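You operate a simulated robot arm through the tools that you are given. There is no shell and no other tool.

You are at the controls of a simulated robot arm. One attempt, no reset.

Task
Lay the wooden ruler across the red and yellow panels and chalk a blue line on each.
Fine: the ruler lies over the middle of both, along their length; put chalk and ruler back. Set down upright: what you pick out.

The check looks at the end state, three seconds after you hand in, the way a careful person would. Anything else that was tipped, shoved, dropped, spilled or broken makes it a failure.

Robot
A 7-joint arm with a two-finger parallel gripper, fixed in place. Base frame: the origin is at the foot of the arm, x ahead of it, y to its left, z up; the work surface is at about z = 88. Lengths are in cm, angles in degrees, forces in N, time in s.
Its first joint turns from -149.0 to 149.0 degrees. Payload 3.43 kg.
The tool frame sits at the grasp point between the pads (the TCP): z along the fingers, y along the line on which they close. The tips reach 3 cm beyond it. Largest opening 9.4 cm; finger width 2.8, thickness 1; the body of the gripper, 5 by 9.6 cm, starts 5.5 cm behind the TCP.
Orientation is that of the tool frame in the base frame, as a unit quaternion [x, y, z, w]. With the fingers straight down and closing along the base's y, the tool's x points along the base's -x, its y along +y and its z along -z.

Tools
- The arm moves only by the tool jog_arm. Its argument "steps" is a list of rows, each an object of numbers (a shift or turn left out is 0, a gripper value left out holds the last): "tx", "ty", "tz": the shift along the tool's x, y, z in units of 20 mm (1.0 is 20 mm); "ax", "ay", "az": the turn, a rotation vector about the tool's x, y, z in units of 6 degrees (1.0 is 6 degrees). In form: [{"tx": .., "ty": .., "tz": .., "ax": .., "ay": .., "az": ..}, ...]. A call has 1 to 20 rows; each row shifts and turns the commanded pose from where the row before left it, along the tool's axes as they then stand. "hand" is the opening in per cent of the stroke, from 0 (shut) to 100 (fully open), set as the call begins (left out, the last holds). A call with a number of a shift or a turn outside -1 to 1 is refused whole. Each row takes 0.2 s and may step no farther than 5 cm and 8.6 degrees from the row before; otherwise, or with a gripper value out of range, the whole call is refused. Where a pose cannot be reached the arm comes as near as it can. A force on the tool above 40 N (or 10 N above the force at the start of the call, whichever is more), or a blocked arm, ends the call early, and 0.2 s more pass. The fingers move at their own pace (about 4.5 cm/s each) and stop on an object; they squeeze with about 21 N. The grip force told is the motor's: it shows also when the fingers shut on nothing. Time passes only in rows, and 0.2 s behind the last, so rows that do not move let the fingers close. It gives the time, the measured TCP pose, the force on the tool (base axes), the opening and the grip force at its end, in the units of the frame above (readings bear some noise), with the torque about the TCP (base axes, N m) and any sound that the robot's microphone picked up.
- Cameras (640 x 400 px; columns grow to the right, rows downward): "scene" is fixed at [40.01, 50.1, 145.89]; the picture's right is [-1.00, -0.07, 0.00], its down [-0.02, 0.27, -0.96] and it looks along [0.07, -0.96, -0.27] (base axes); focal length 340 px, centre (320, 200). "wrist" rides on the gripper at [7.6, 1.4, -10.3] in the tool frame; the picture's right is [-0.18, 0.98, 0.00], its down [-0.75, -0.14, -0.64] and it looks along [-0.63, -0.12, 0.77] (tool axes); focal length 243 px, centre (320, 200). There is no depth. A picture from a camera that has moved, and an enlarged one, comes with that camera's place and axes in the base frame and with its lens.
- snapshot(camera): a new picture of that camera. It takes no simulated time.
- close_up(camera, box): a new picture of the part [left, top, right, bottom] of that camera's present view, enlarged. It takes no simulated time.
- job_done(): hands the job in; it is judged then, once.

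Nothing tells you positions but the pictures and the camera data. Unless the task says otherwise, let go and move clear before handing in.

The tools are called after "Emit:" as a command line: name --argument value ..., lists and objects as JSON in quotes. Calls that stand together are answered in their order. jog_arm: Moves the arm, as the interface text tells. Its arguments: {"type":"object","properties":{"steps":{"type":"array"},"hand":{"type":"number"}},"required":["steps"]} The other tools are called the same way: snapshot (camera) takes a picture; close_up (camera, box) takes an enlarged picture of a part of a camera's view; job_done () hands the job in.

At the start:

```text
clock: 0.0
tool_pos: [39.95, -90.34, 118.74]
tool_rot: [0.001, 1.0, 0.0, 0.0]
force: [0.2, 0.2, -0.8]
torque: [-0.04, 0.0, 0.0]
gripper_width: 9.4
grasp_force: 0.0
```

scene: 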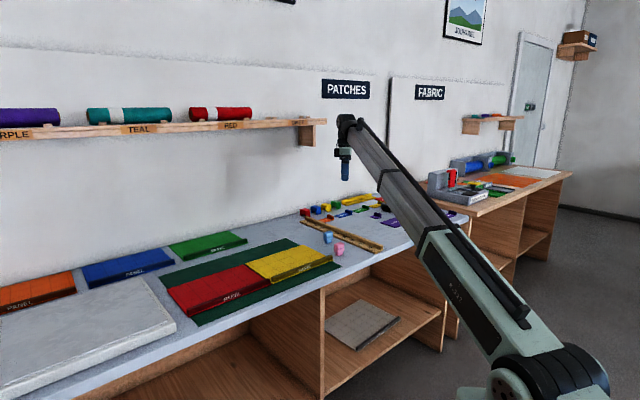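
wrist: 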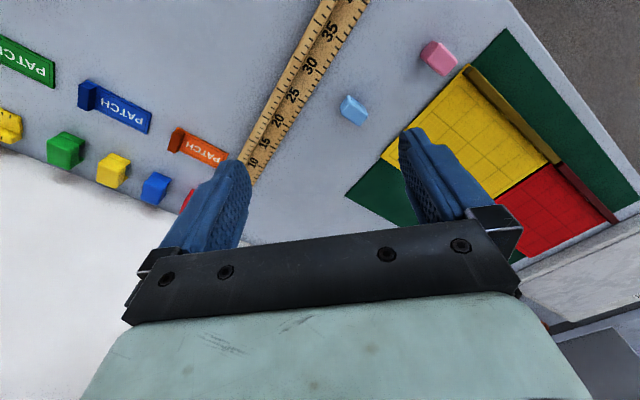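

I see a bench with a green mat holding the red and yellow panels, a wooden ruler, a blue and a pink chalk nearby, and other coloured items. I'll take closer looks before moving.

Emit:
close_up --camera "scene" --box '[150, 180, 410, 340]'

Emit:
close_up --camera "scene" --box '[280, 180, 420, 268]'

Emit:
snapshot --camera "wrist"

Emit:
close_up --camera "wrist" --box '[320, 0, 640, 200]'

```text
2.46 times, centred on (280, 260) of scene
camera zoom: at [40.01, 50.1, 145.89], right [-1.0, -0.07, 0.0], down [-0.02, 0.27, -0.96], along [0.07, -0.96, -0.27], focal length 838 px, centre (418, 52)
```

zoom: 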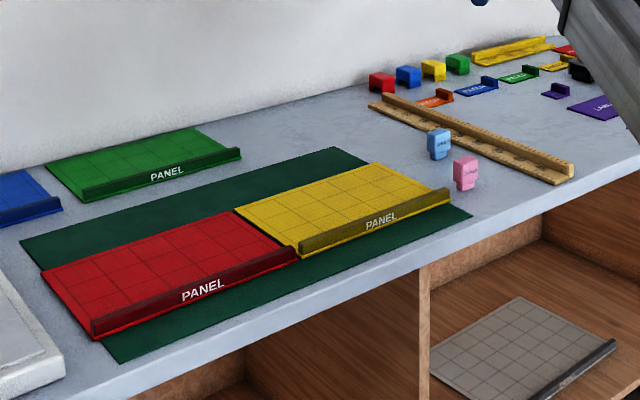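

```text
4.55 times, centred on (350, 224) of scene
camera zoom: at [40.01, 50.1, 145.89], right [-1.0, -0.07, 0.0], down [-0.02, 0.27, -0.96], along [0.07, -0.96, -0.27], focal length 1548 px, centre (184, 91)
```

zoom: 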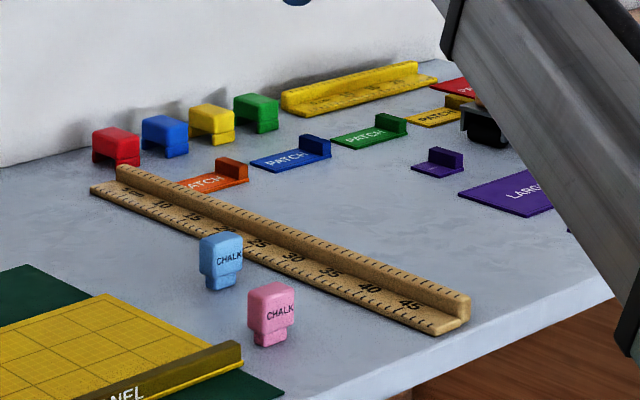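

```text
taken
camera wrist: at [32.32, -88.93, 128.79], right [0.18, 0.98, 0.0], down [0.75, -0.14, 0.64], along [0.63, -0.12, -0.77], focal length 243 px, centre (320, 200)
```

wrist: 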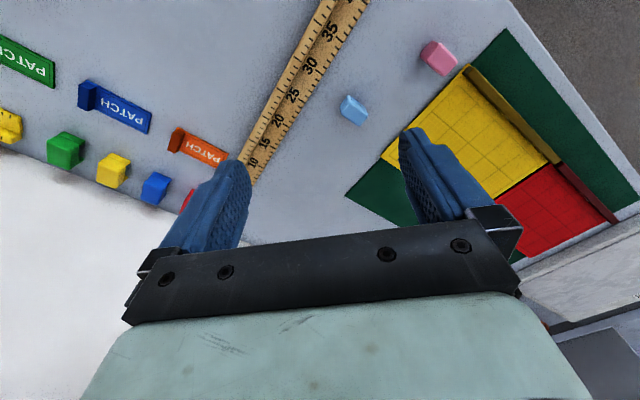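

```text
2.00 times, centred on (480, 100) of wrist
camera zoom: at [32.32, -88.93, 128.79], right [0.18, 0.98, 0.0], down [0.75, -0.14, 0.64], along [0.63, -0.12, -0.77], focal length 485 px, centre (0, 400)
```

zoom: 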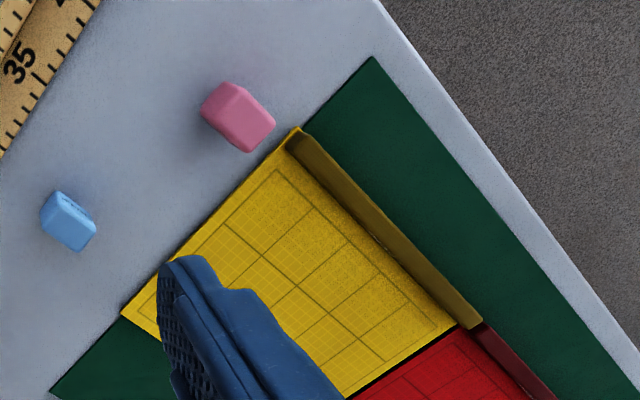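

The bench runs diagonally in the base frame. By my rough estimate the ruler is about 50 cm long and centred near (44,-97), the blue chalk is near (46.5,-87), and the panels are centred near (70,-56). I'll enlarge several areas to refine these.

Emit:
close_up --camera "wrist" --box '[200, 0, 400, 125]'

Emit:
close_up --camera "scene" --box '[295, 205, 391, 265]'

Emit:
close_up --camera "scene" --box '[160, 230, 352, 350]'

Emit:
close_up --camera "scene" --box '[318, 222, 350, 262]'

```text
3.20 times, centred on (300, 62) of wrist
camera zoom: at [32.32, -88.93, 128.79], right [0.18, 0.98, 0.0], down [0.75, -0.14, 0.64], along [0.63, -0.12, -0.77], focal length 776 px, centre (384, 640)
```

zoom: 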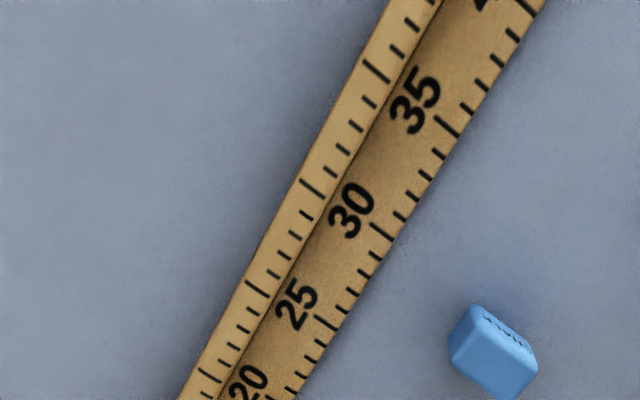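

```text
6.67 times, centred on (343, 235) of scene
camera zoom: at [40.01, 50.1, 145.89], right [-1.0, -0.07, 0.0], down [-0.02, 0.27, -0.96], along [0.07, -0.96, -0.27], focal length 2270 px, centre (167, -33)
```

zoom: 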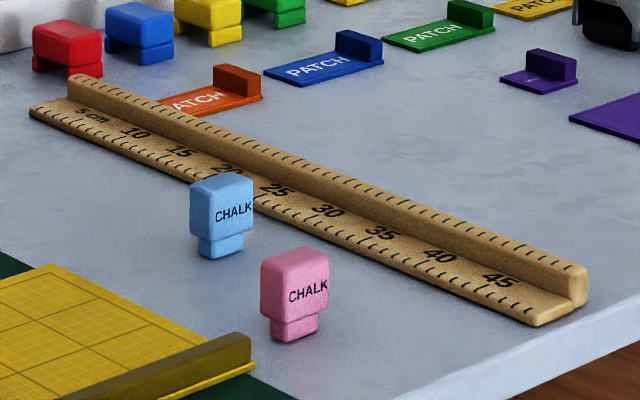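

```text
3.33 times, centred on (256, 290) of scene
camera zoom: at [40.01, 50.1, 145.89], right [-1.0, -0.07, 0.0], down [-0.02, 0.27, -0.96], along [0.07, -0.96, -0.27], focal length 1135 px, centre (533, -100)
```

zoom: 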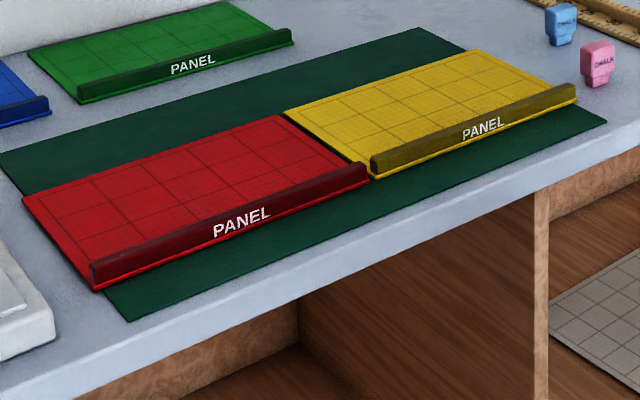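

```text
10.00 times, centred on (334, 242) of scene
camera zoom: at [40.01, 50.1, 145.89], right [-1.0, -0.07, 0.0], down [-0.02, 0.27, -0.96], along [0.07, -0.96, -0.27], focal length 3406 px, centre (180, -220)
```

zoom: 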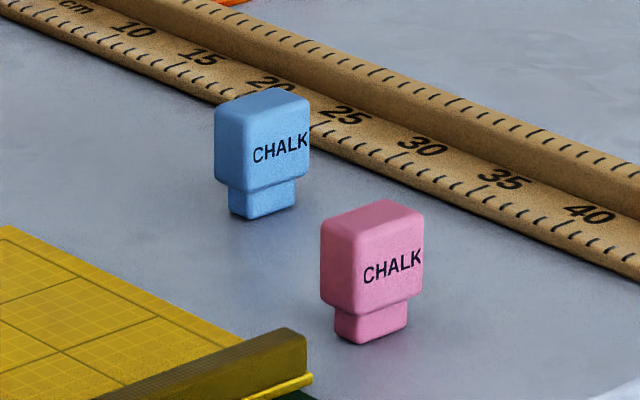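

The ruler's rib runs along the bench's depth axis (-45° in base) and its 25 cm mark is near (42.4,-97.3). The panels sit side by side along the bench. I'll yaw the tool 45° to match the bench and slide over the panels to measure them with the wrist camera.

Emit:
jog_arm --steps '[{"az": 0.9375}, {"az": 0.9375}, {"az": 0.9375}, {"az": 0.9375}, {"az": 0.9375}, {"az": 0.9375}, {"az": 0.9375}, {"az": 0.9375}, {"tx": 0.4, "ty": 1}, {"tx": 0.4, "ty": 1}, {"tx": 0.4, "ty": 1}, {"tx": 0.4, "ty": 1}, {"tx": 0.4, "ty": 1}, {"tx": 0.4, "ty": 1}, {"tx": 0.4, "ty": 1}, {"tx": 0.4, "ty": 1}, {"tx": 0.4, "ty": 1}, {"ty": 1}, {"ty": 1}, {}]' --hand 100

Emit:
snapshot --camera "wrist"

Emit:
snapshot --camera "scene"

```text
clock: 3.4
tool_pos: [46.69, -75.02, 118.42]
tool_rot: [0.381, 0.924, -0.003, 0.002]
force: [5.5, -3.7, -9.6]
torque: [-0.23, 0.28, -0.22]
gripper_width: 9.41
grasp_force: 0.1
stopped in row 16: the force on the tool passed its limit at 46 N (the readings are from after the stop); the commanded pose is now the measured one
```

```text
taken
camera wrist: at [42.19, -68.6, 128.46], right [0.82, 0.57, 0.0], down [0.43, -0.63, 0.65], along [0.37, -0.53, -0.76], focal length 243 px, centre (320, 200)
```

wrist: 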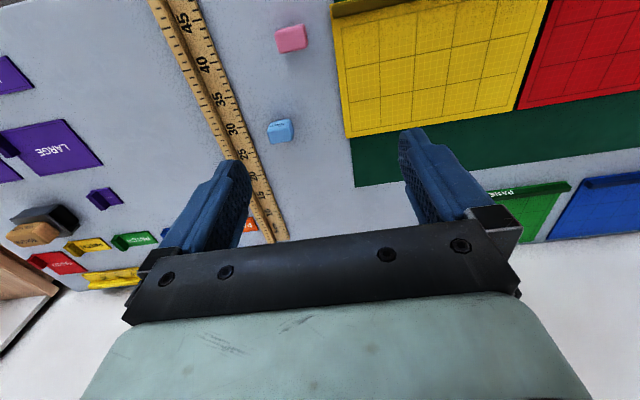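

```text
taken
```

scene: 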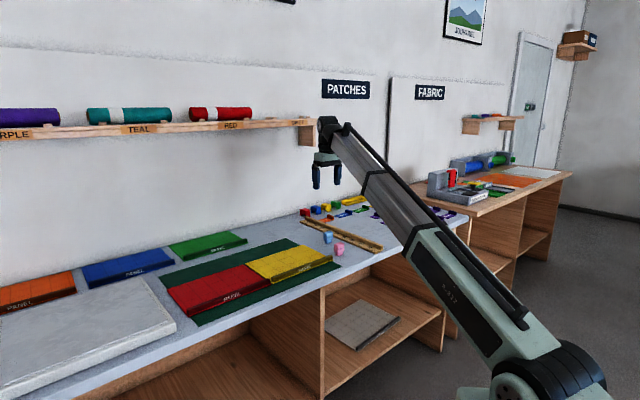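

The call stopped on a force spike, although nothing near the gripper looks touched in either picture. I'll hold still and read the residual force to tell contact from a dynamic effect.

Emit:
jog_arm --steps '[{}, {}, {}]'

Emit:
close_up --camera "scene" --box '[270, 80, 430, 220]'

```text
clock: 4.2
tool_pos: [46.66, -74.99, 118.38]
tool_rot: [0.38, 0.925, -0.002, 0.002]
force: [5.1, -5.8, -16.1]
torque: [-0.39, 0.03, -0.13]
gripper_width: 9.39
grasp_force: 0.1
```

```text
2.86 times, centred on (350, 150) of scene
camera zoom: at [40.01, 50.1, 145.89], right [-1.0, -0.07, 0.0], down [-0.02, 0.27, -0.96], along [0.07, -0.96, -0.27], focal length 973 px, centre (234, 343)
```

zoom: 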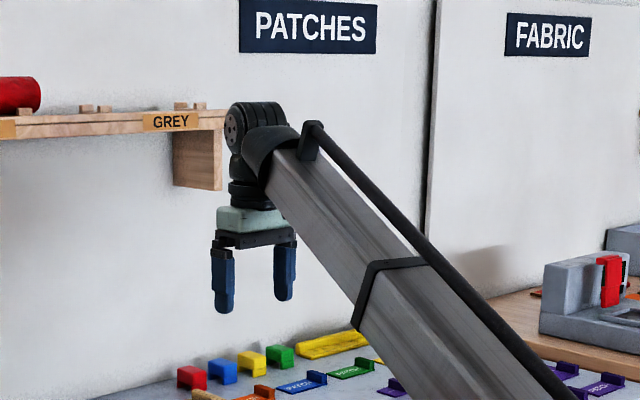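

The residual force (down and outward, through the back of the hand) looks like the camera mount pressing on the steep forearm while the tool is high. Lowering the tool should open that angle, and there is nothing tall below here.

Emit:
jog_arm --steps '[{"tz": 0.5}, {"tz": 1}, {"tz": 1}, {"tz": 1}, {}]'

Emit:
snapshot --camera "scene"

```text
clock: 5.4
tool_pos: [46.72, -74.93, 111.49]
tool_rot: [0.382, 0.924, -0.002, 0.002]
force: [0.5, -0.7, -0.4]
torque: [0.0, 0.0, 0.01]
gripper_width: 9.4
grasp_force: 0.0
```

```text
taken
```

scene: 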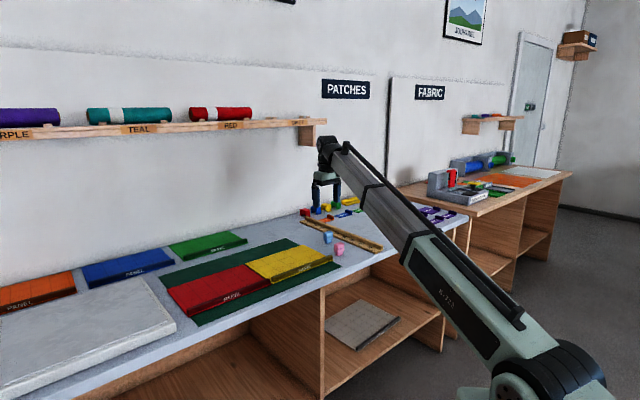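

That cleared it: the force is back to zero at z≈111.5. I'll stay low and slide along the bench to look at the panels.

Emit:
jog_arm --steps '[{"tz": 0.5, "ty": 0.5}, {"ty": 1}, {"ty": 1}, {"ty": 1}, {"ty": 1}, {"ty": 1}, {"ty": 1}, {"ty": 1}, {"ty": 1}, {"ty": 1}, {"ty": 1}, {"ty": 0.5}, {}]'

Emit:
snapshot --camera "wrist"

```text
clock: 8.2
tool_pos: [62.37, -59.34, 110.5]
tool_rot: [0.382, 0.924, -0.001, 0.002]
force: [-0.1, 0.0, 0.0]
torque: [0.01, 0.01, -0.01]
gripper_width: 9.43
grasp_force: 0.0
```

```text
taken
camera wrist: at [57.89, -52.96, 120.49], right [0.82, 0.57, 0.0], down [0.43, -0.63, 0.65], along [0.37, -0.53, -0.76], focal length 243 px, centre (320, 200)
```

wrist: 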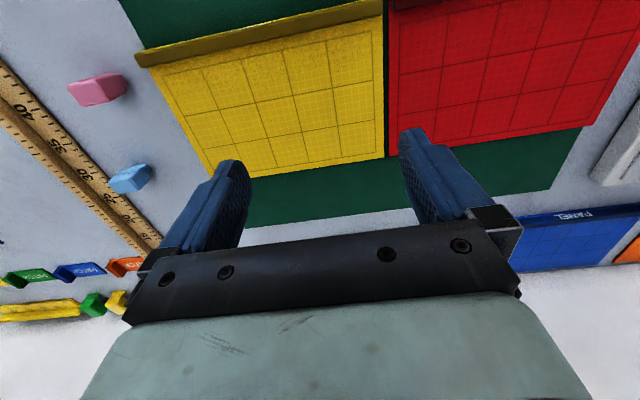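

I can see both panels now. I'll enlarge this view to measure the panel corners, the lip and the seam more precisely.

Emit:
close_up --camera "wrist" --box '[120, 0, 440, 200]'

Emit:
close_up --camera "wrist" --box '[360, 0, 640, 175]'

Emit:
close_up --camera "wrist" --box '[0, 50, 240, 200]'

```text
2.00 times, centred on (280, 100) of wrist
camera zoom: at [57.89, -52.96, 120.49], right [0.82, 0.57, 0.0], down [0.43, -0.63, 0.65], along [0.37, -0.53, -0.76], focal length 485 px, centre (400, 400)
```

zoom: 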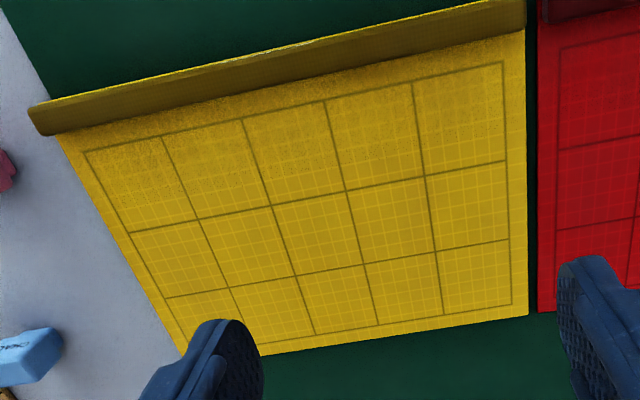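

```text
2.29 times, centred on (500, 88) of wrist
camera zoom: at [57.89, -52.96, 120.49], right [0.82, 0.57, 0.0], down [0.43, -0.63, 0.65], along [0.37, -0.53, -0.76], focal length 555 px, centre (-91, 457)
```

zoom: 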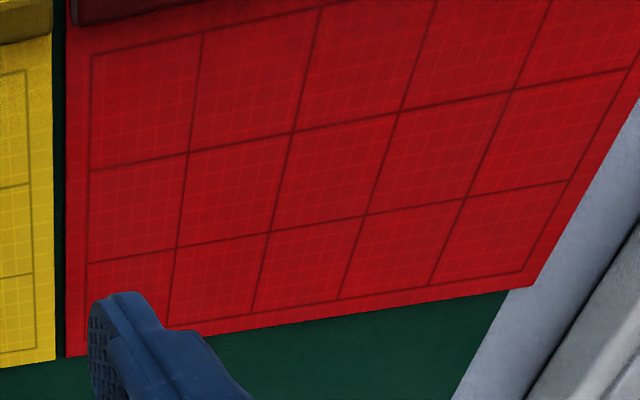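

```text
2.67 times, centred on (120, 125) of wrist
camera zoom: at [57.89, -52.96, 120.49], right [0.82, 0.57, 0.0], down [0.43, -0.63, 0.65], along [0.37, -0.53, -0.76], focal length 647 px, centre (853, 400)
```

zoom: 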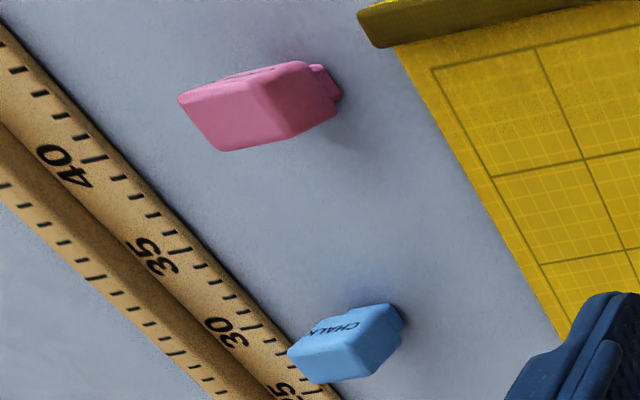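

The panels span e≈79.7–98.7 in depth. Yellow covers n≈-17.8 to 9.4 and red n≈10 to 37.5, so the shared centre is near e=89.8, n=9.8. Next I'll zoom in on the ruler's end profile to get the rib height.

Emit:
close_up --camera "scene" --box '[355, 232, 395, 257]'

Emit:
close_up --camera "scene" --box '[295, 208, 335, 233]'

```text
16.00 times, centred on (375, 244) of scene
camera zoom: at [40.01, 50.1, 145.89], right [-1.0, -0.07, 0.0], down [-0.02, 0.27, -0.96], along [0.07, -0.96, -0.27], focal length 5449 px, centre (-560, -512)
```

zoom: 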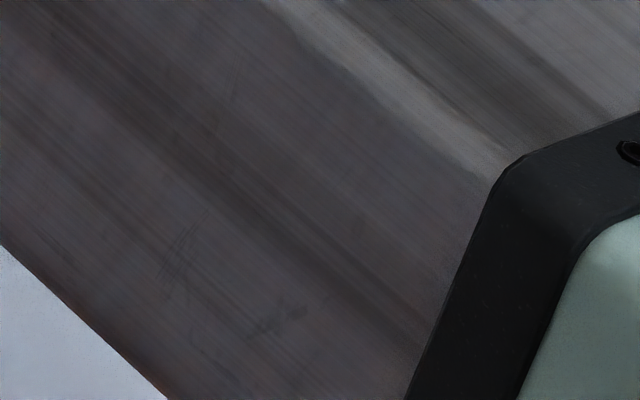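

```text
16.00 times, centred on (315, 220) of scene
camera zoom: at [40.01, 50.1, 145.89], right [-1.0, -0.07, 0.0], down [-0.02, 0.27, -0.96], along [0.07, -0.96, -0.27], focal length 5449 px, centre (400, -128)
```

zoom: 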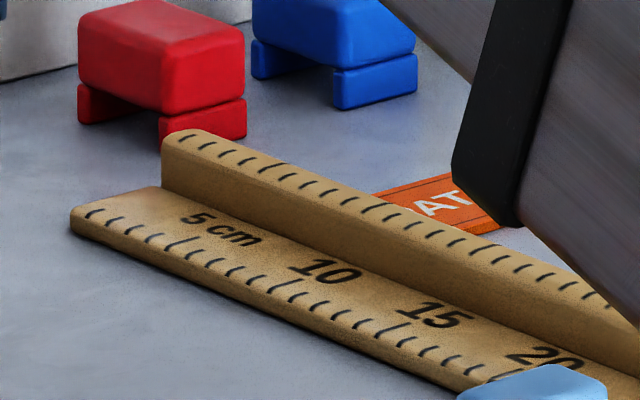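

The rib stands about 1.5 cm above a 0.7 cm flat, so its top is at z≈90.2. I'll slide to above the ruler while tilting the fingers about 15° outward, since the ruler is at the edge of reach.

Emit:
jog_arm --steps '[{"ty": -0.5}, {"ty": -1}, {"ty": -1}, {"ty": -1}, {"ty": -1}, {"ty": -1}, {"ty": -1}, {"ty": -1}, {"ty": -1}, {"ty": -1, "ay": -0.5}, {"ty": -1, "ay": -0.5}, {"ty": -1, "ay": -0.5}, {"ty": -1, "ay": -0.5}, {"ty": -1, "ay": -0.5}, {"ty": -1}, {"ty": -1}, {"ty": -1}, {"ty": -1}, {"ty": -0.8}, {}]' --hand 50

Emit:
snapshot --camera "wrist"

```text
clock: 12.4
tool_pos: [36.34, -85.49, 110.47]
tool_rot: [0.377, 0.917, -0.051, 0.123]
force: [-0.4, -0.8, -0.2]
torque: [0.02, 0.01, 0.0]
gripper_width: 4.67
grasp_force: 0.1
```

```text
taken
camera wrist: at [30.21, -77.39, 118.14], right [0.82, 0.57, 0.05], down [0.3, -0.49, 0.82], along [0.49, -0.66, -0.57], focal length 243 px, centre (320, 200)
```

wrist: 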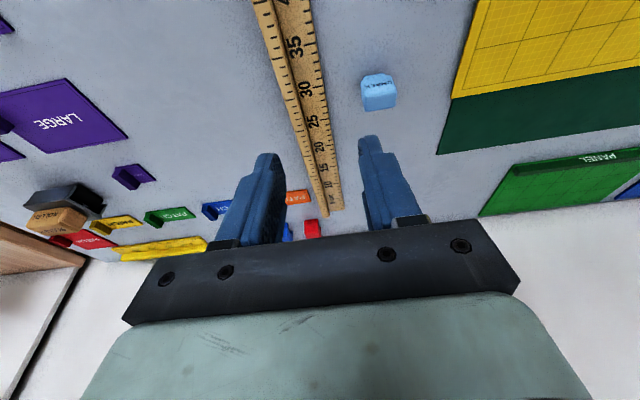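

I'm at e≈86.2, n≈-34.8 with a 15° tilt, and the rib is slightly to my left. I'll enlarge this to fix the lateral offset.

Emit:
close_up --camera "wrist" --box '[240, 0, 400, 100]'

Emit:
close_up --camera "wrist" --box '[240, 90, 400, 240]'

```text
4.00 times, centred on (320, 50) of wrist
camera zoom: at [30.21, -77.39, 118.14], right [0.82, 0.57, 0.05], down [0.3, -0.49, 0.82], along [0.49, -0.66, -0.57], focal length 970 px, centre (320, 800)
```

zoom: 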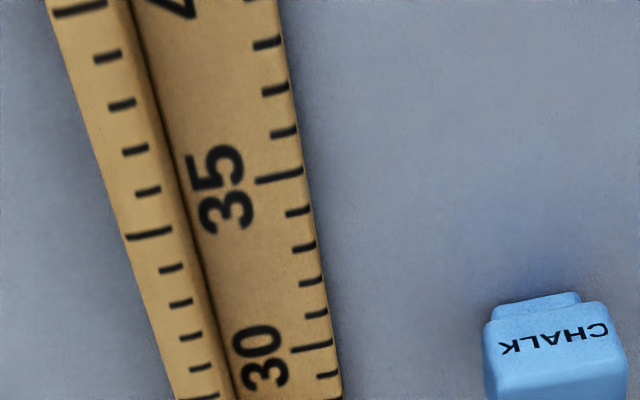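

```text
2.67 times, centred on (320, 165) of wrist
camera zoom: at [30.21, -77.39, 118.14], right [0.82, 0.57, 0.05], down [0.3, -0.49, 0.82], along [0.49, -0.66, -0.57], focal length 647 px, centre (320, 293)
```

zoom: 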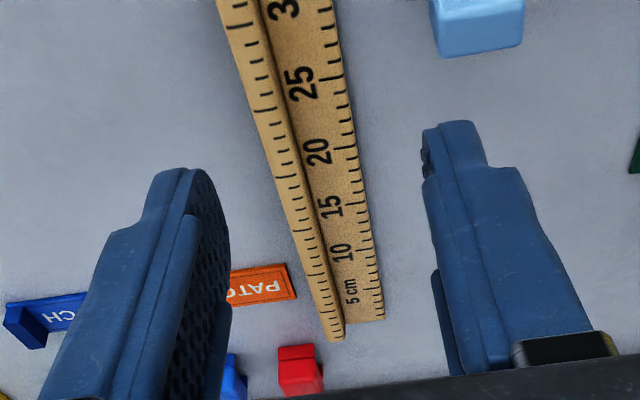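

The rib centre is confirmed at n≈-38.9, with the 25 cm mark at e≈98.1. I'll shift over it and descend to just above the rib, then check alignment.

Emit:
jog_arm --steps '[{"ty": -0.683}, {"ty": -0.683}, {"ty": -0.683}, {"tx": -0.2533, "tz": 0.844}, {"tx": -0.2533, "tz": 0.844}, {"tx": -0.2533, "tz": 0.844}, {"tx": -0.2533, "tz": 0.844}, {"tx": -0.2533, "tz": 0.844}, {"tx": -0.2533, "tz": 0.844}, {"tx": -0.2533, "tz": 0.844}, {"tx": -0.2533, "tz": 0.844}, {"tx": -0.2533, "tz": 0.844}, {}, {}]'

Emit:
snapshot --camera "wrist"

Emit:
close_up --camera "scene" --box '[270, 150, 430, 270]'

```text
clock: 15.4
tool_pos: [39.58, -94.16, 97.18]
tool_rot: [0.376, 0.917, -0.051, 0.123]
force: [0.6, 0.3, -0.3]
torque: [0.01, -0.01, -0.02]
gripper_width: 4.7
grasp_force: 0.0
```

```text
taken
camera wrist: at [33.35, -86.18, 104.79], right [0.82, 0.57, 0.05], down [0.3, -0.49, 0.82], along [0.49, -0.66, -0.57], focal length 243 px, centre (320, 200)
```

wrist: 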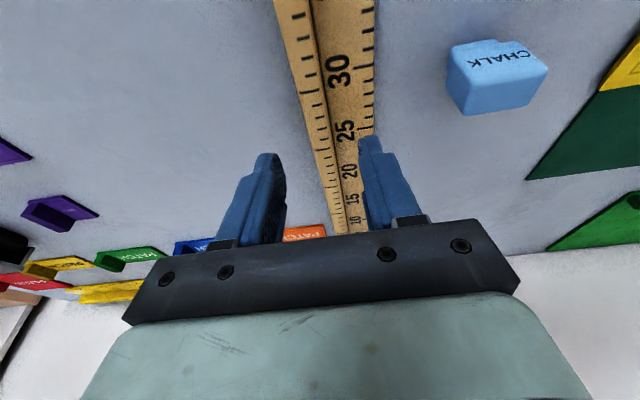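

```text
3.33 times, centred on (350, 210) of scene
camera zoom: at [40.01, 50.1, 145.89], right [-1.0, -0.07, 0.0], down [-0.02, 0.27, -0.96], along [0.07, -0.96, -0.27], focal length 1135 px, centre (220, 167)
```

zoom: 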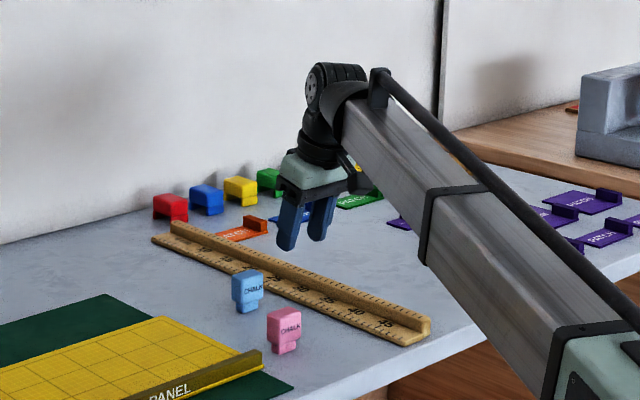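

Emit:
close_up --camera "wrist" --box '[250, 60, 410, 210]'

```text
2.67 times, centred on (330, 135) of wrist
camera zoom: at [33.35, -86.18, 104.79], right [0.82, 0.57, 0.05], down [0.3, -0.49, 0.82], along [0.49, -0.66, -0.57], focal length 647 px, centre (293, 373)
```

zoom: 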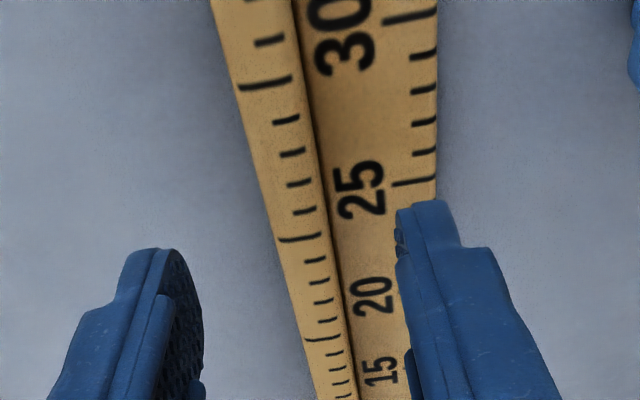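

The tool axis meets the rib at its centreline near the 27 cm mark, so no lateral correction is needed. I'll lower until the tips straddle the rib, just above the flat.

Emit:
jog_arm --steps '[{"tx": 0.104, "tz": 0.389}, {"tx": 0.104, "tz": 0.389}, {"tx": 0.104, "tz": 0.389}, {"tx": 0.104, "tz": 0.389}, {"tx": 0.104, "tz": 0.389}, {"tx": 0.104, "tz": 0.389}, {}, {}]'

Emit:
snapshot --camera "wrist"

Emit:
close_up --camera "scene" --box '[310, 190, 390, 260]'

```text
clock: 17.2
tool_pos: [39.5, -94.3, 92.16]
tool_rot: [0.377, 0.917, -0.05, 0.123]
force: [-0.6, 0.2, 0.0]
torque: [-0.01, 0.01, -0.02]
gripper_width: 4.69
grasp_force: 0.0
```

```text
taken
camera wrist: at [33.33, -86.19, 99.94], right [0.82, 0.57, 0.05], down [0.3, -0.49, 0.82], along [0.49, -0.66, -0.57], focal length 243 px, centre (320, 200)
```

wrist: 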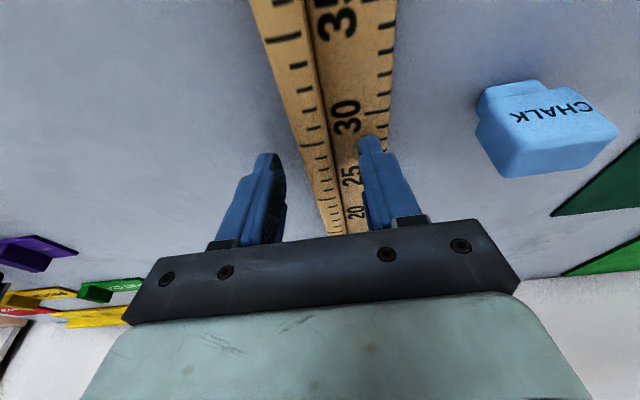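

```text
5.71 times, centred on (350, 225) of scene
camera zoom: at [40.01, 50.1, 145.89], right [-1.0, -0.07, 0.0], down [-0.02, 0.27, -0.96], along [0.07, -0.96, -0.27], focal length 1946 px, centre (149, 57)
```

zoom: 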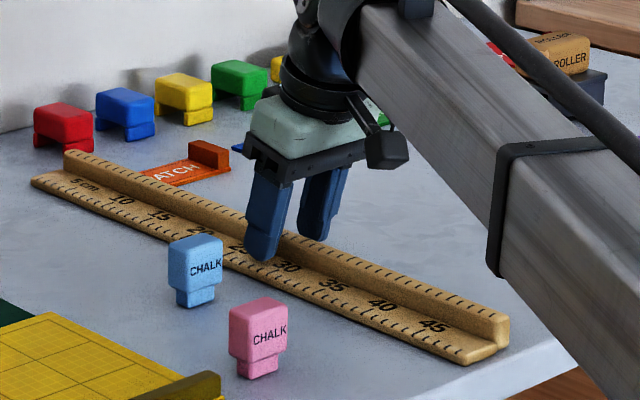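

The fingers straddle the rib near the 28 cm mark with no contact force. I'll close on it and wait for the grip to settle.

Emit:
jog_arm --steps '[{}, {}, {}, {}, {}, {}]' --hand 0

Emit:
snapshot --camera "wrist"

Emit:
close_up --camera "scene" --box '[295, 190, 391, 265]'

```text
clock: 18.6
tool_pos: [39.54, -94.25, 92.19]
tool_rot: [0.377, 0.917, -0.051, 0.122]
force: [0.3, -0.4, 0.6]
torque: [0.06, -0.02, -0.36]
gripper_width: 1.68
grasp_force: 21.1
```

```text
taken
camera wrist: at [33.33, -86.19, 99.95], right [0.82, 0.57, 0.05], down [0.3, -0.49, 0.82], along [0.49, -0.66, -0.57], focal length 243 px, centre (320, 200)
```

wrist: 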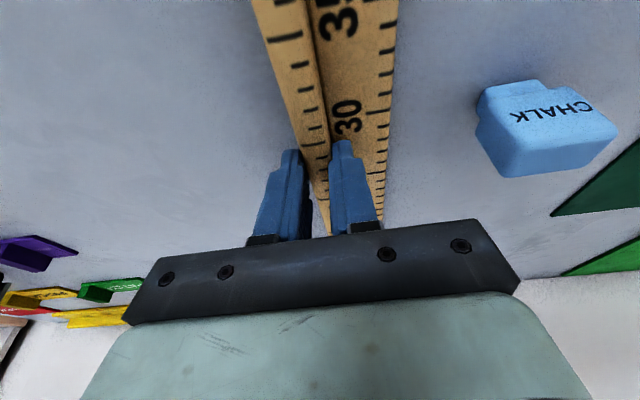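

```text
5.33 times, centred on (343, 228) of scene
camera zoom: at [40.01, 50.1, 145.89], right [-1.0, -0.07, 0.0], down [-0.02, 0.27, -0.96], along [0.07, -0.96, -0.27], focal length 1816 px, centre (197, 53)
```

zoom: 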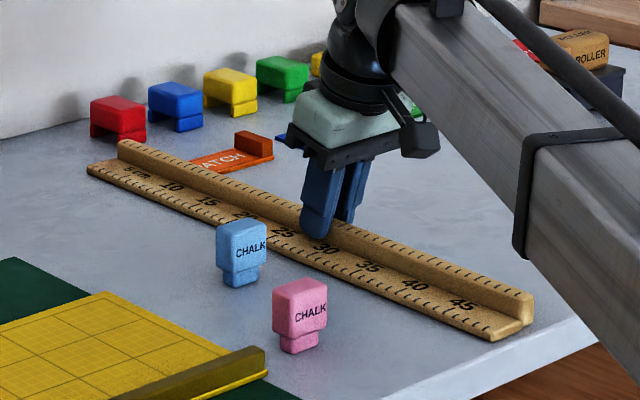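

The grip is firm at 1.7 cm width and 21 N. I'll lift a few centimetres slowly and check for sagging.

Emit:
jog_arm --steps '[{"tx": -0.03, "tz": -0.121}, {"tx": -0.03, "tz": -0.121}, {"tx": -0.065, "tz": -0.242}, {"tx": -0.065, "tz": -0.242}, {"tx": -0.065, "tz": -0.242}, {"tx": -0.13, "tz": -0.483}, {"tx": -0.13, "tz": -0.483}, {}, {}]'

Emit:
snapshot --camera "wrist"

Emit:
close_up --camera "scene" --box '[280, 170, 400, 265]'

```text
clock: 20.6
tool_pos: [39.6, -94.22, 96.17]
tool_rot: [0.377, 0.917, -0.051, 0.123]
force: [-0.4, -0.2, -4.4]
torque: [0.03, 0.14, -0.02]
gripper_width: 1.7
grasp_force: 21.0
```

```text
taken
camera wrist: at [33.35, -86.14, 103.94], right [0.82, 0.57, 0.05], down [0.3, -0.49, 0.82], along [0.49, -0.66, -0.57], focal length 243 px, centre (320, 200)
```

wrist: 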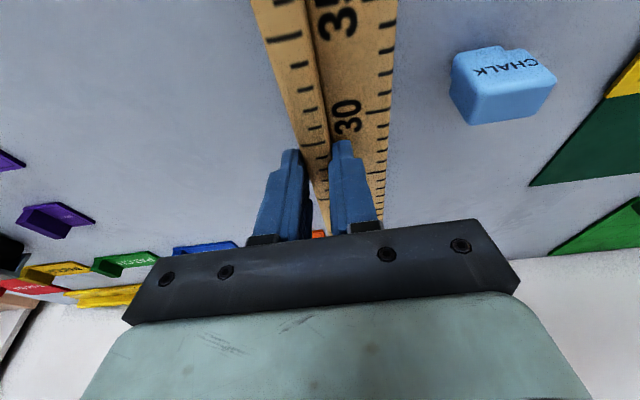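

```text
4.21 times, centred on (340, 218) of scene
camera zoom: at [40.01, 50.1, 145.89], right [-1.0, -0.07, 0.0], down [-0.02, 0.27, -0.96], along [0.07, -0.96, -0.27], focal length 1434 px, centre (236, 126)
```

zoom: 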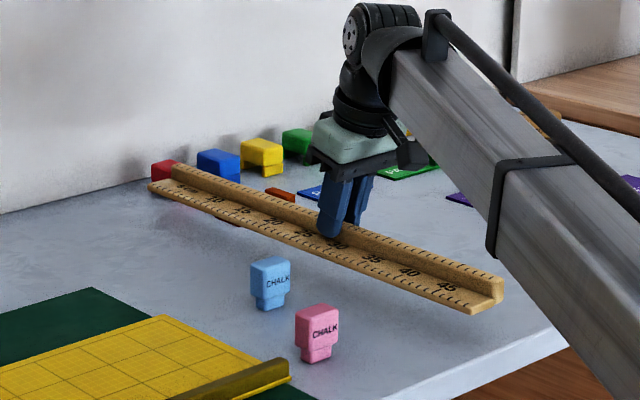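

The ruler (about 0.45 kg) hangs level with no slip. I'll raise it clear of the chalks and carry it along the bench toward the panels before rotating, so the wrist stays within reach.

Emit:
jog_arm --steps '[{"tx": -0.13, "tz": -0.483}, {"tx": -0.259, "tz": -0.966}, {"tx": -0.259, "tz": -0.966}, {"tx": -0.13, "tz": -0.483}, {"ty": 0.4}, {"ty": 0.8, "tx": 0.1, "tz": -0.026}, {"ty": 0.95, "tx": 0.105, "tz": -0.028}, {"ty": 0.95, "tx": 0.105, "tz": -0.028}, {"ty": 0.95, "tx": 0.105, "tz": -0.028}, {"ty": 0.95, "tx": 0.105, "tz": -0.028}, {"ty": 0.95, "tx": 0.105, "tz": -0.028}, {"ty": 0.95, "tx": 0.105, "tz": -0.028}, {"ty": 0.95, "tx": 0.105, "tz": -0.028}, {"ty": 0.95, "tx": 0.105, "tz": -0.028}, {"ty": 0.95, "tx": 0.105, "tz": -0.028}, {"ty": 0.95, "tx": 0.105, "tz": -0.028}, {"ty": 0.95, "tx": 0.105, "tz": -0.028}, {"ty": 0.95, "tx": 0.105, "tz": -0.028}, {"ty": 0.8, "tx": 0.1, "tz": -0.026}, {"ty": 0.4}]'

Emit:
snapshot --camera "scene"

Emit:
snapshot --camera "wrist"

```text
clock: 24.8
tool_pos: [56.78, -72.41, 102.15]
tool_rot: [0.377, 0.917, -0.052, 0.122]
force: [0.1, -0.3, -4.1]
torque: [0.06, 0.15, -0.01]
gripper_width: 1.66
grasp_force: 20.8
```

```text
taken
```

scene: 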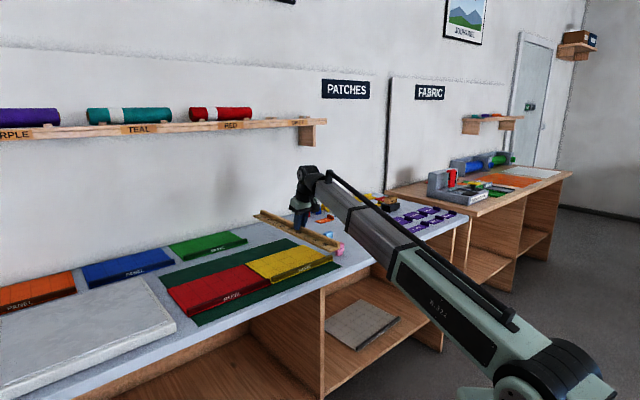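

```text
taken
camera wrist: at [50.58, -64.37, 109.9], right [0.82, 0.57, 0.05], down [0.3, -0.49, 0.82], along [0.49, -0.66, -0.57], focal length 243 px, centre (320, 200)
```

wrist: 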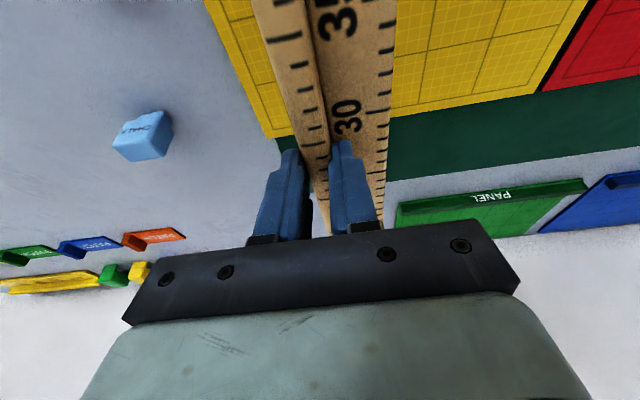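

The ruler is at e≈91.4, n≈-11 and still gripped firmly. I'll now rotate it 90° about vertical so it lies along the panels' length, flat edge toward the front.

Emit:
jog_arm --steps '[{"ax": -0.1941, "az": -0.7244}, {"ax": -0.1941, "az": -0.7244}, {"ax": -0.1941, "az": -0.7244}, {"ax": -0.1941, "az": -0.7244}, {"ax": -0.1941, "az": -0.7244}, {"ax": -0.1941, "az": -0.7244}, {"ax": -0.1941, "az": -0.7244}, {"ax": -0.1941, "az": -0.7244}, {"ax": -0.1941, "az": -0.7244}, {"ax": -0.1941, "az": -0.7244}, {"ax": -0.1941, "az": -0.7244}, {"ax": -0.1941, "az": -0.7244}, {"ax": -0.1941, "az": -0.7244}, {"ax": -0.1941, "az": -0.7244}, {"ax": -0.1941, "az": -0.7244}, {"ax": -0.1941, "az": -0.7244}, {"ax": -0.1941, "az": -0.7244}, {"ax": -0.1941, "az": -0.7244}, {"ax": -0.1941, "az": -0.7244}, {"ax": -0.1941, "az": -0.7244}]'

Emit:
snapshot --camera "scene"

Emit:
snapshot --camera "wrist"

```text
clock: 29.0
tool_pos: [56.85, -72.52, 102.01]
tool_rot: [-0.384, 0.914, 0.047, 0.12]
force: [0.3, -0.1, -3.9]
torque: [-0.14, 0.12, -0.01]
gripper_width: 1.69
grasp_force: 21.2
```

```text
taken
```

scene: 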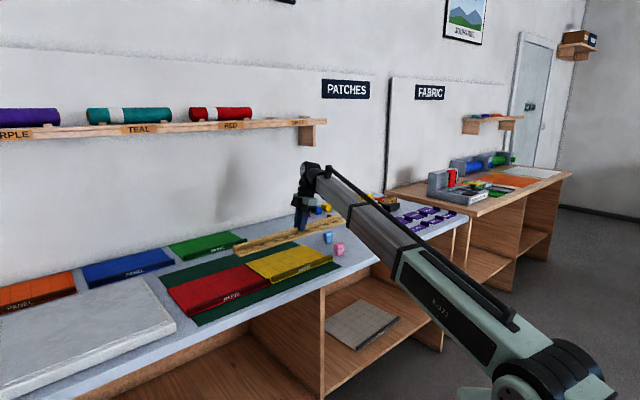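

```text
taken
camera wrist: at [48.62, -78.64, 109.89], right [-0.57, 0.82, 0.04], down [0.49, 0.31, 0.81], along [0.65, 0.49, -0.58], focal length 243 px, centre (320, 200)
```

wrist: 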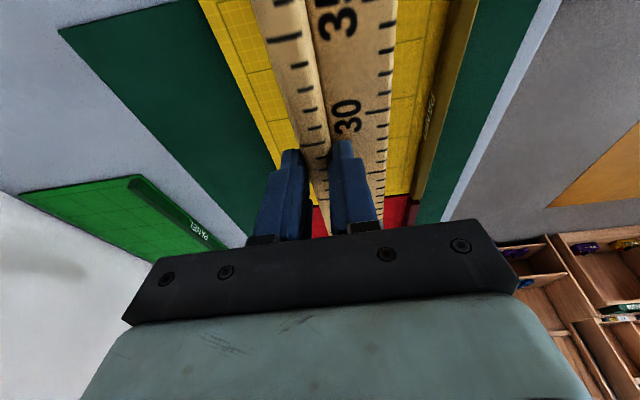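

The ruler now lies parallel to the panels. I'll shift it along to the seam between them and lower to a few centimetres above for a check.

Emit:
jog_arm --steps '[{"tx": -0.4, "tz": 0.107}, {"tx": -0.8, "tz": 0.214}, {"tx": -0.85, "tz": 0.228, "ty": -0.01}, {"tx": -0.85, "tz": 0.228, "ty": -0.01}, {"tx": -0.85, "tz": 0.228, "ty": -0.01}, {"tx": -0.85, "tz": 0.228, "ty": -0.01}, {"tx": -0.85, "tz": 0.228, "ty": -0.01}, {"tx": -0.85, "tz": 0.228}, {"tx": -0.85, "tz": 0.228}, {"tx": -0.8, "tz": 0.214}, {"tx": -0.4, "tz": 0.107}, {"tx": 0.178, "tz": 0.664}, {"tx": 0.178, "tz": 0.664}, {"tx": 0.178, "tz": 0.664}, {"tx": 0.178, "tz": 0.664}, {}, {}]'

Emit:
close_up --camera "scene" --box '[150, 180, 390, 330]'

Emit:
snapshot --camera "wrist"

```text
clock: 32.6
tool_pos: [69.05, -60.23, 96.4]
tool_rot: [-0.382, 0.915, 0.047, 0.12]
force: [-1.5, -0.1, -4.3]
torque: [-0.14, 0.09, -0.02]
gripper_width: 1.71
grasp_force: 20.5
```

```text
2.67 times, centred on (270, 255) of scene
camera zoom: at [40.01, 50.1, 145.89], right [-1.0, -0.07, 0.0], down [-0.02, 0.27, -0.96], along [0.07, -0.96, -0.27], focal length 908 px, centre (453, 53)
```

zoom: 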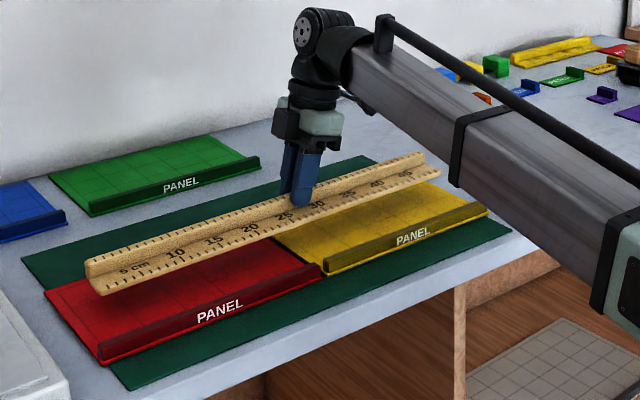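

```text
taken
camera wrist: at [60.98, -66.37, 104.29], right [-0.57, 0.82, 0.04], down [0.49, 0.31, 0.81], along [0.65, 0.49, -0.58], focal length 243 px, centre (320, 200)
```

wrist: 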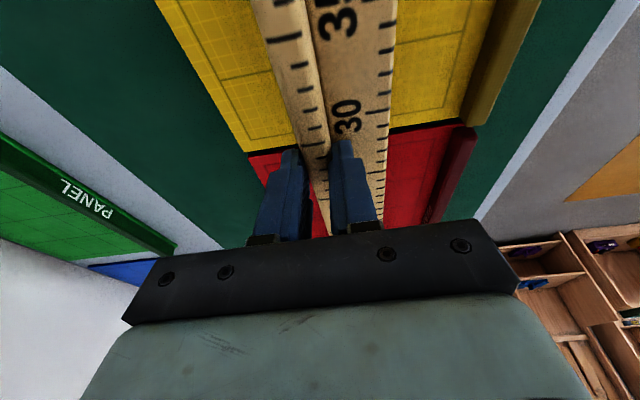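

The position looks right (TCP at e≈91.4, n≈6.2). I'll lower gently in small steps until the panels take the weight.

Emit:
jog_arm --steps '[{"tx": 0.1, "tz": 0.374}, {"tx": 0.1, "tz": 0.374}, {"tx": 0.084, "tz": 0.314}, {"tx": 0.052, "tz": 0.193}, {"tx": 0.026, "tz": 0.0966}, {"tx": 0.013, "tz": 0.0483}, {"tx": 0.013, "tz": 0.0483}, {}, {}]'

Emit:
close_up --camera "scene" --box '[150, 210, 350, 335]'

```text
clock: 34.6
tool_pos: [69.08, -60.37, 93.35]
tool_rot: [-0.383, 0.915, 0.048, 0.12]
force: [0.3, 0.5, -4.3]
torque: [-0.14, 0.06, 0.0]
gripper_width: 1.68
grasp_force: 20.9
```

```text
3.20 times, centred on (250, 272) of scene
camera zoom: at [40.01, 50.1, 145.89], right [-1.0, -0.07, 0.0], down [-0.02, 0.27, -0.96], along [0.07, -0.96, -0.27], focal length 1090 px, centre (544, -32)
```

zoom: 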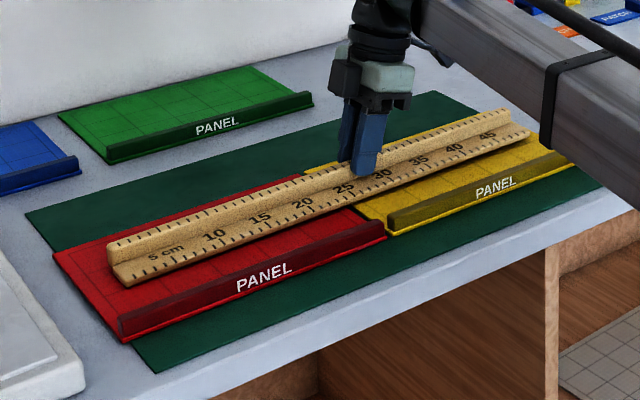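

Emit:
jog_arm --steps '[{"tx": 0.013, "tz": 0.0483}, {"tx": 0.013, "tz": 0.0483}, {"tx": 0.013, "tz": 0.0483}, {"tx": 0.013, "tz": 0.0483}, {}, {}]'

```text
clock: 36.0
tool_pos: [69.0, -60.32, 93.05]
tool_rot: [-0.382, 0.915, 0.048, 0.12]
force: [1.1, 0.3, -0.4]
torque: [0.53, -0.35, -0.07]
gripper_width: 1.67
grasp_force: 21.0
```

The far (red) end has touched and is carrying the weight. I'll lower a touch more so both ends seat.

Emit:
jog_arm --steps '[{"tx": 0.013, "tz": 0.0483}, {"tx": 0.013, "tz": 0.0483}, {}, {}]'

Emit:
close_up --camera "scene" --box '[150, 210, 350, 335]'

```text
clock: 37.0
tool_pos: [68.87, -60.32, 92.93]
tool_rot: [-0.382, 0.915, 0.046, 0.121]
force: [1.6, 0.4, 30.0]
torque: [0.28, 0.1, -0.11]
gripper_width: 1.7
grasp_force: 21.3
```

```text
3.20 times, centred on (250, 272) of scene
camera zoom: at [40.01, 50.1, 145.89], right [-1.0, -0.07, 0.0], down [-0.02, 0.27, -0.96], along [0.07, -0.96, -0.27], focal length 1090 px, centre (544, -32)
```

zoom: 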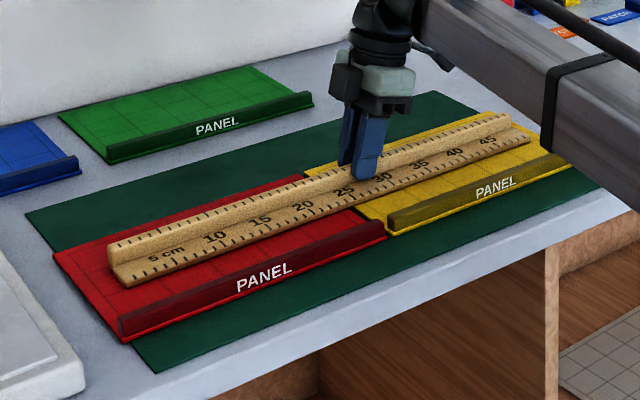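

It's fully seated now (30 N of push). I'll back off slightly to unload, then open the fingers.

Emit:
jog_arm --steps '[{"tx": -0.013, "tz": -0.0483}, {"tx": -0.006, "tz": -0.024}, {}, {}]'

Emit:
jog_arm --steps '[{}, {}, {}, {}]' --hand 50

Emit:
snapshot --camera "wrist"

Emit:
close_up --camera "scene" --box '[150, 210, 350, 335]'

```text
clock: 38.0
tool_pos: [68.93, -60.32, 92.95]
tool_rot: [-0.382, 0.915, 0.046, 0.121]
force: [3.3, -2.4, 15.0]
torque: [0.21, -0.11, -0.09]
gripper_width: 1.67
grasp_force: 21.1
```

```text
clock: 39.0
tool_pos: [68.91, -60.42, 92.98]
tool_rot: [-0.383, 0.915, 0.046, 0.12]
force: [2.3, -4.8, 12.4]
torque: [0.05, 0.2, 0.03]
gripper_width: 4.46
grasp_force: 0.1
```

```text
taken
camera wrist: at [60.81, -66.47, 100.79], right [-0.57, 0.82, 0.04], down [0.49, 0.31, 0.81], along [0.65, 0.49, -0.58], focal length 243 px, centre (320, 200)
```

wrist: 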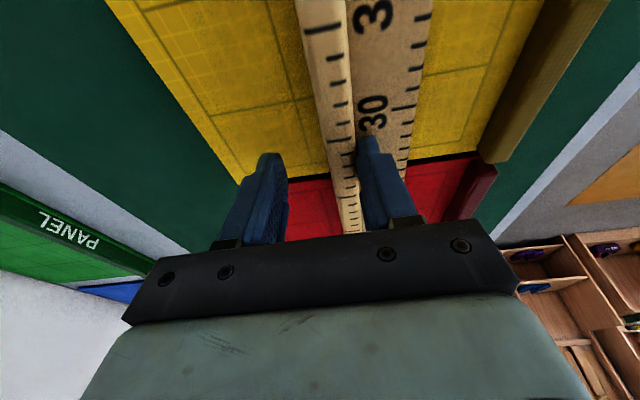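

```text
3.20 times, centred on (250, 272) of scene
camera zoom: at [40.01, 50.1, 145.89], right [-1.0, -0.07, 0.0], down [-0.02, 0.27, -0.96], along [0.07, -0.96, -0.27], focal length 1090 px, centre (544, -32)
```

zoom: 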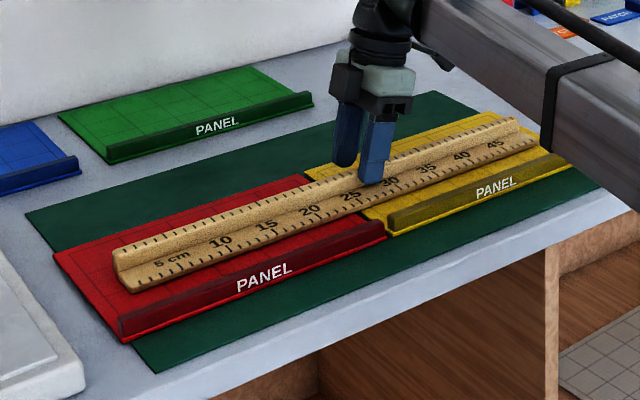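

The front fingertip was still pressing on the flat, so opening the fingers dragged the ruler a little toward the front. I'll lift the tips a few millimetres off the flat and re-close to centre the rib again, then release without load.

Emit:
jog_arm --steps '[{"tx": -0.015, "tz": -0.056}, {"tx": -0.015, "tz": -0.056}, {"tx": -0.015, "tz": -0.056}, {}, {}]'

Emit:
jog_arm --steps '[{}, {}, {}, {}, {}]' --hand 0

Emit:
snapshot --camera "wrist"

Emit:
close_up --camera "scene" --box '[150, 210, 350, 335]'

```text
clock: 40.2
tool_pos: [69.03, -60.19, 93.36]
tool_rot: [-0.382, 0.915, 0.047, 0.12]
force: [0.9, 0.4, 1.1]
torque: [0.03, -0.01, 0.0]
gripper_width: 4.7
grasp_force: 0.1
```

```text
clock: 41.4
tool_pos: [68.94, -60.22, 93.41]
tool_rot: [-0.382, 0.915, 0.047, 0.119]
force: [0.4, 0.3, 0.1]
torque: [0.1, 0.05, -0.15]
gripper_width: 1.66
grasp_force: 21.2
```

```text
taken
camera wrist: at [60.89, -66.43, 101.2], right [-0.57, 0.82, 0.04], down [0.49, 0.31, 0.81], along [0.65, 0.49, -0.58], focal length 243 px, centre (320, 200)
```

wrist: 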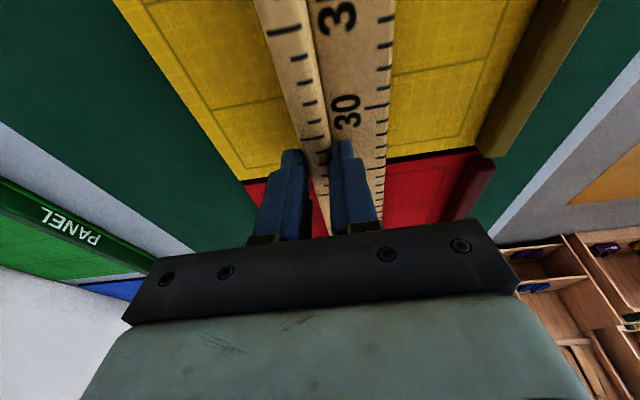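

```text
3.20 times, centred on (250, 272) of scene
camera zoom: at [40.01, 50.1, 145.89], right [-1.0, -0.07, 0.0], down [-0.02, 0.27, -0.96], along [0.07, -0.96, -0.27], focal length 1090 px, centre (544, -32)
```

zoom: 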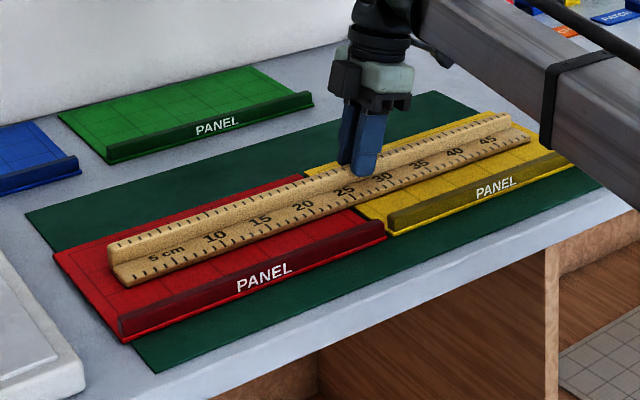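

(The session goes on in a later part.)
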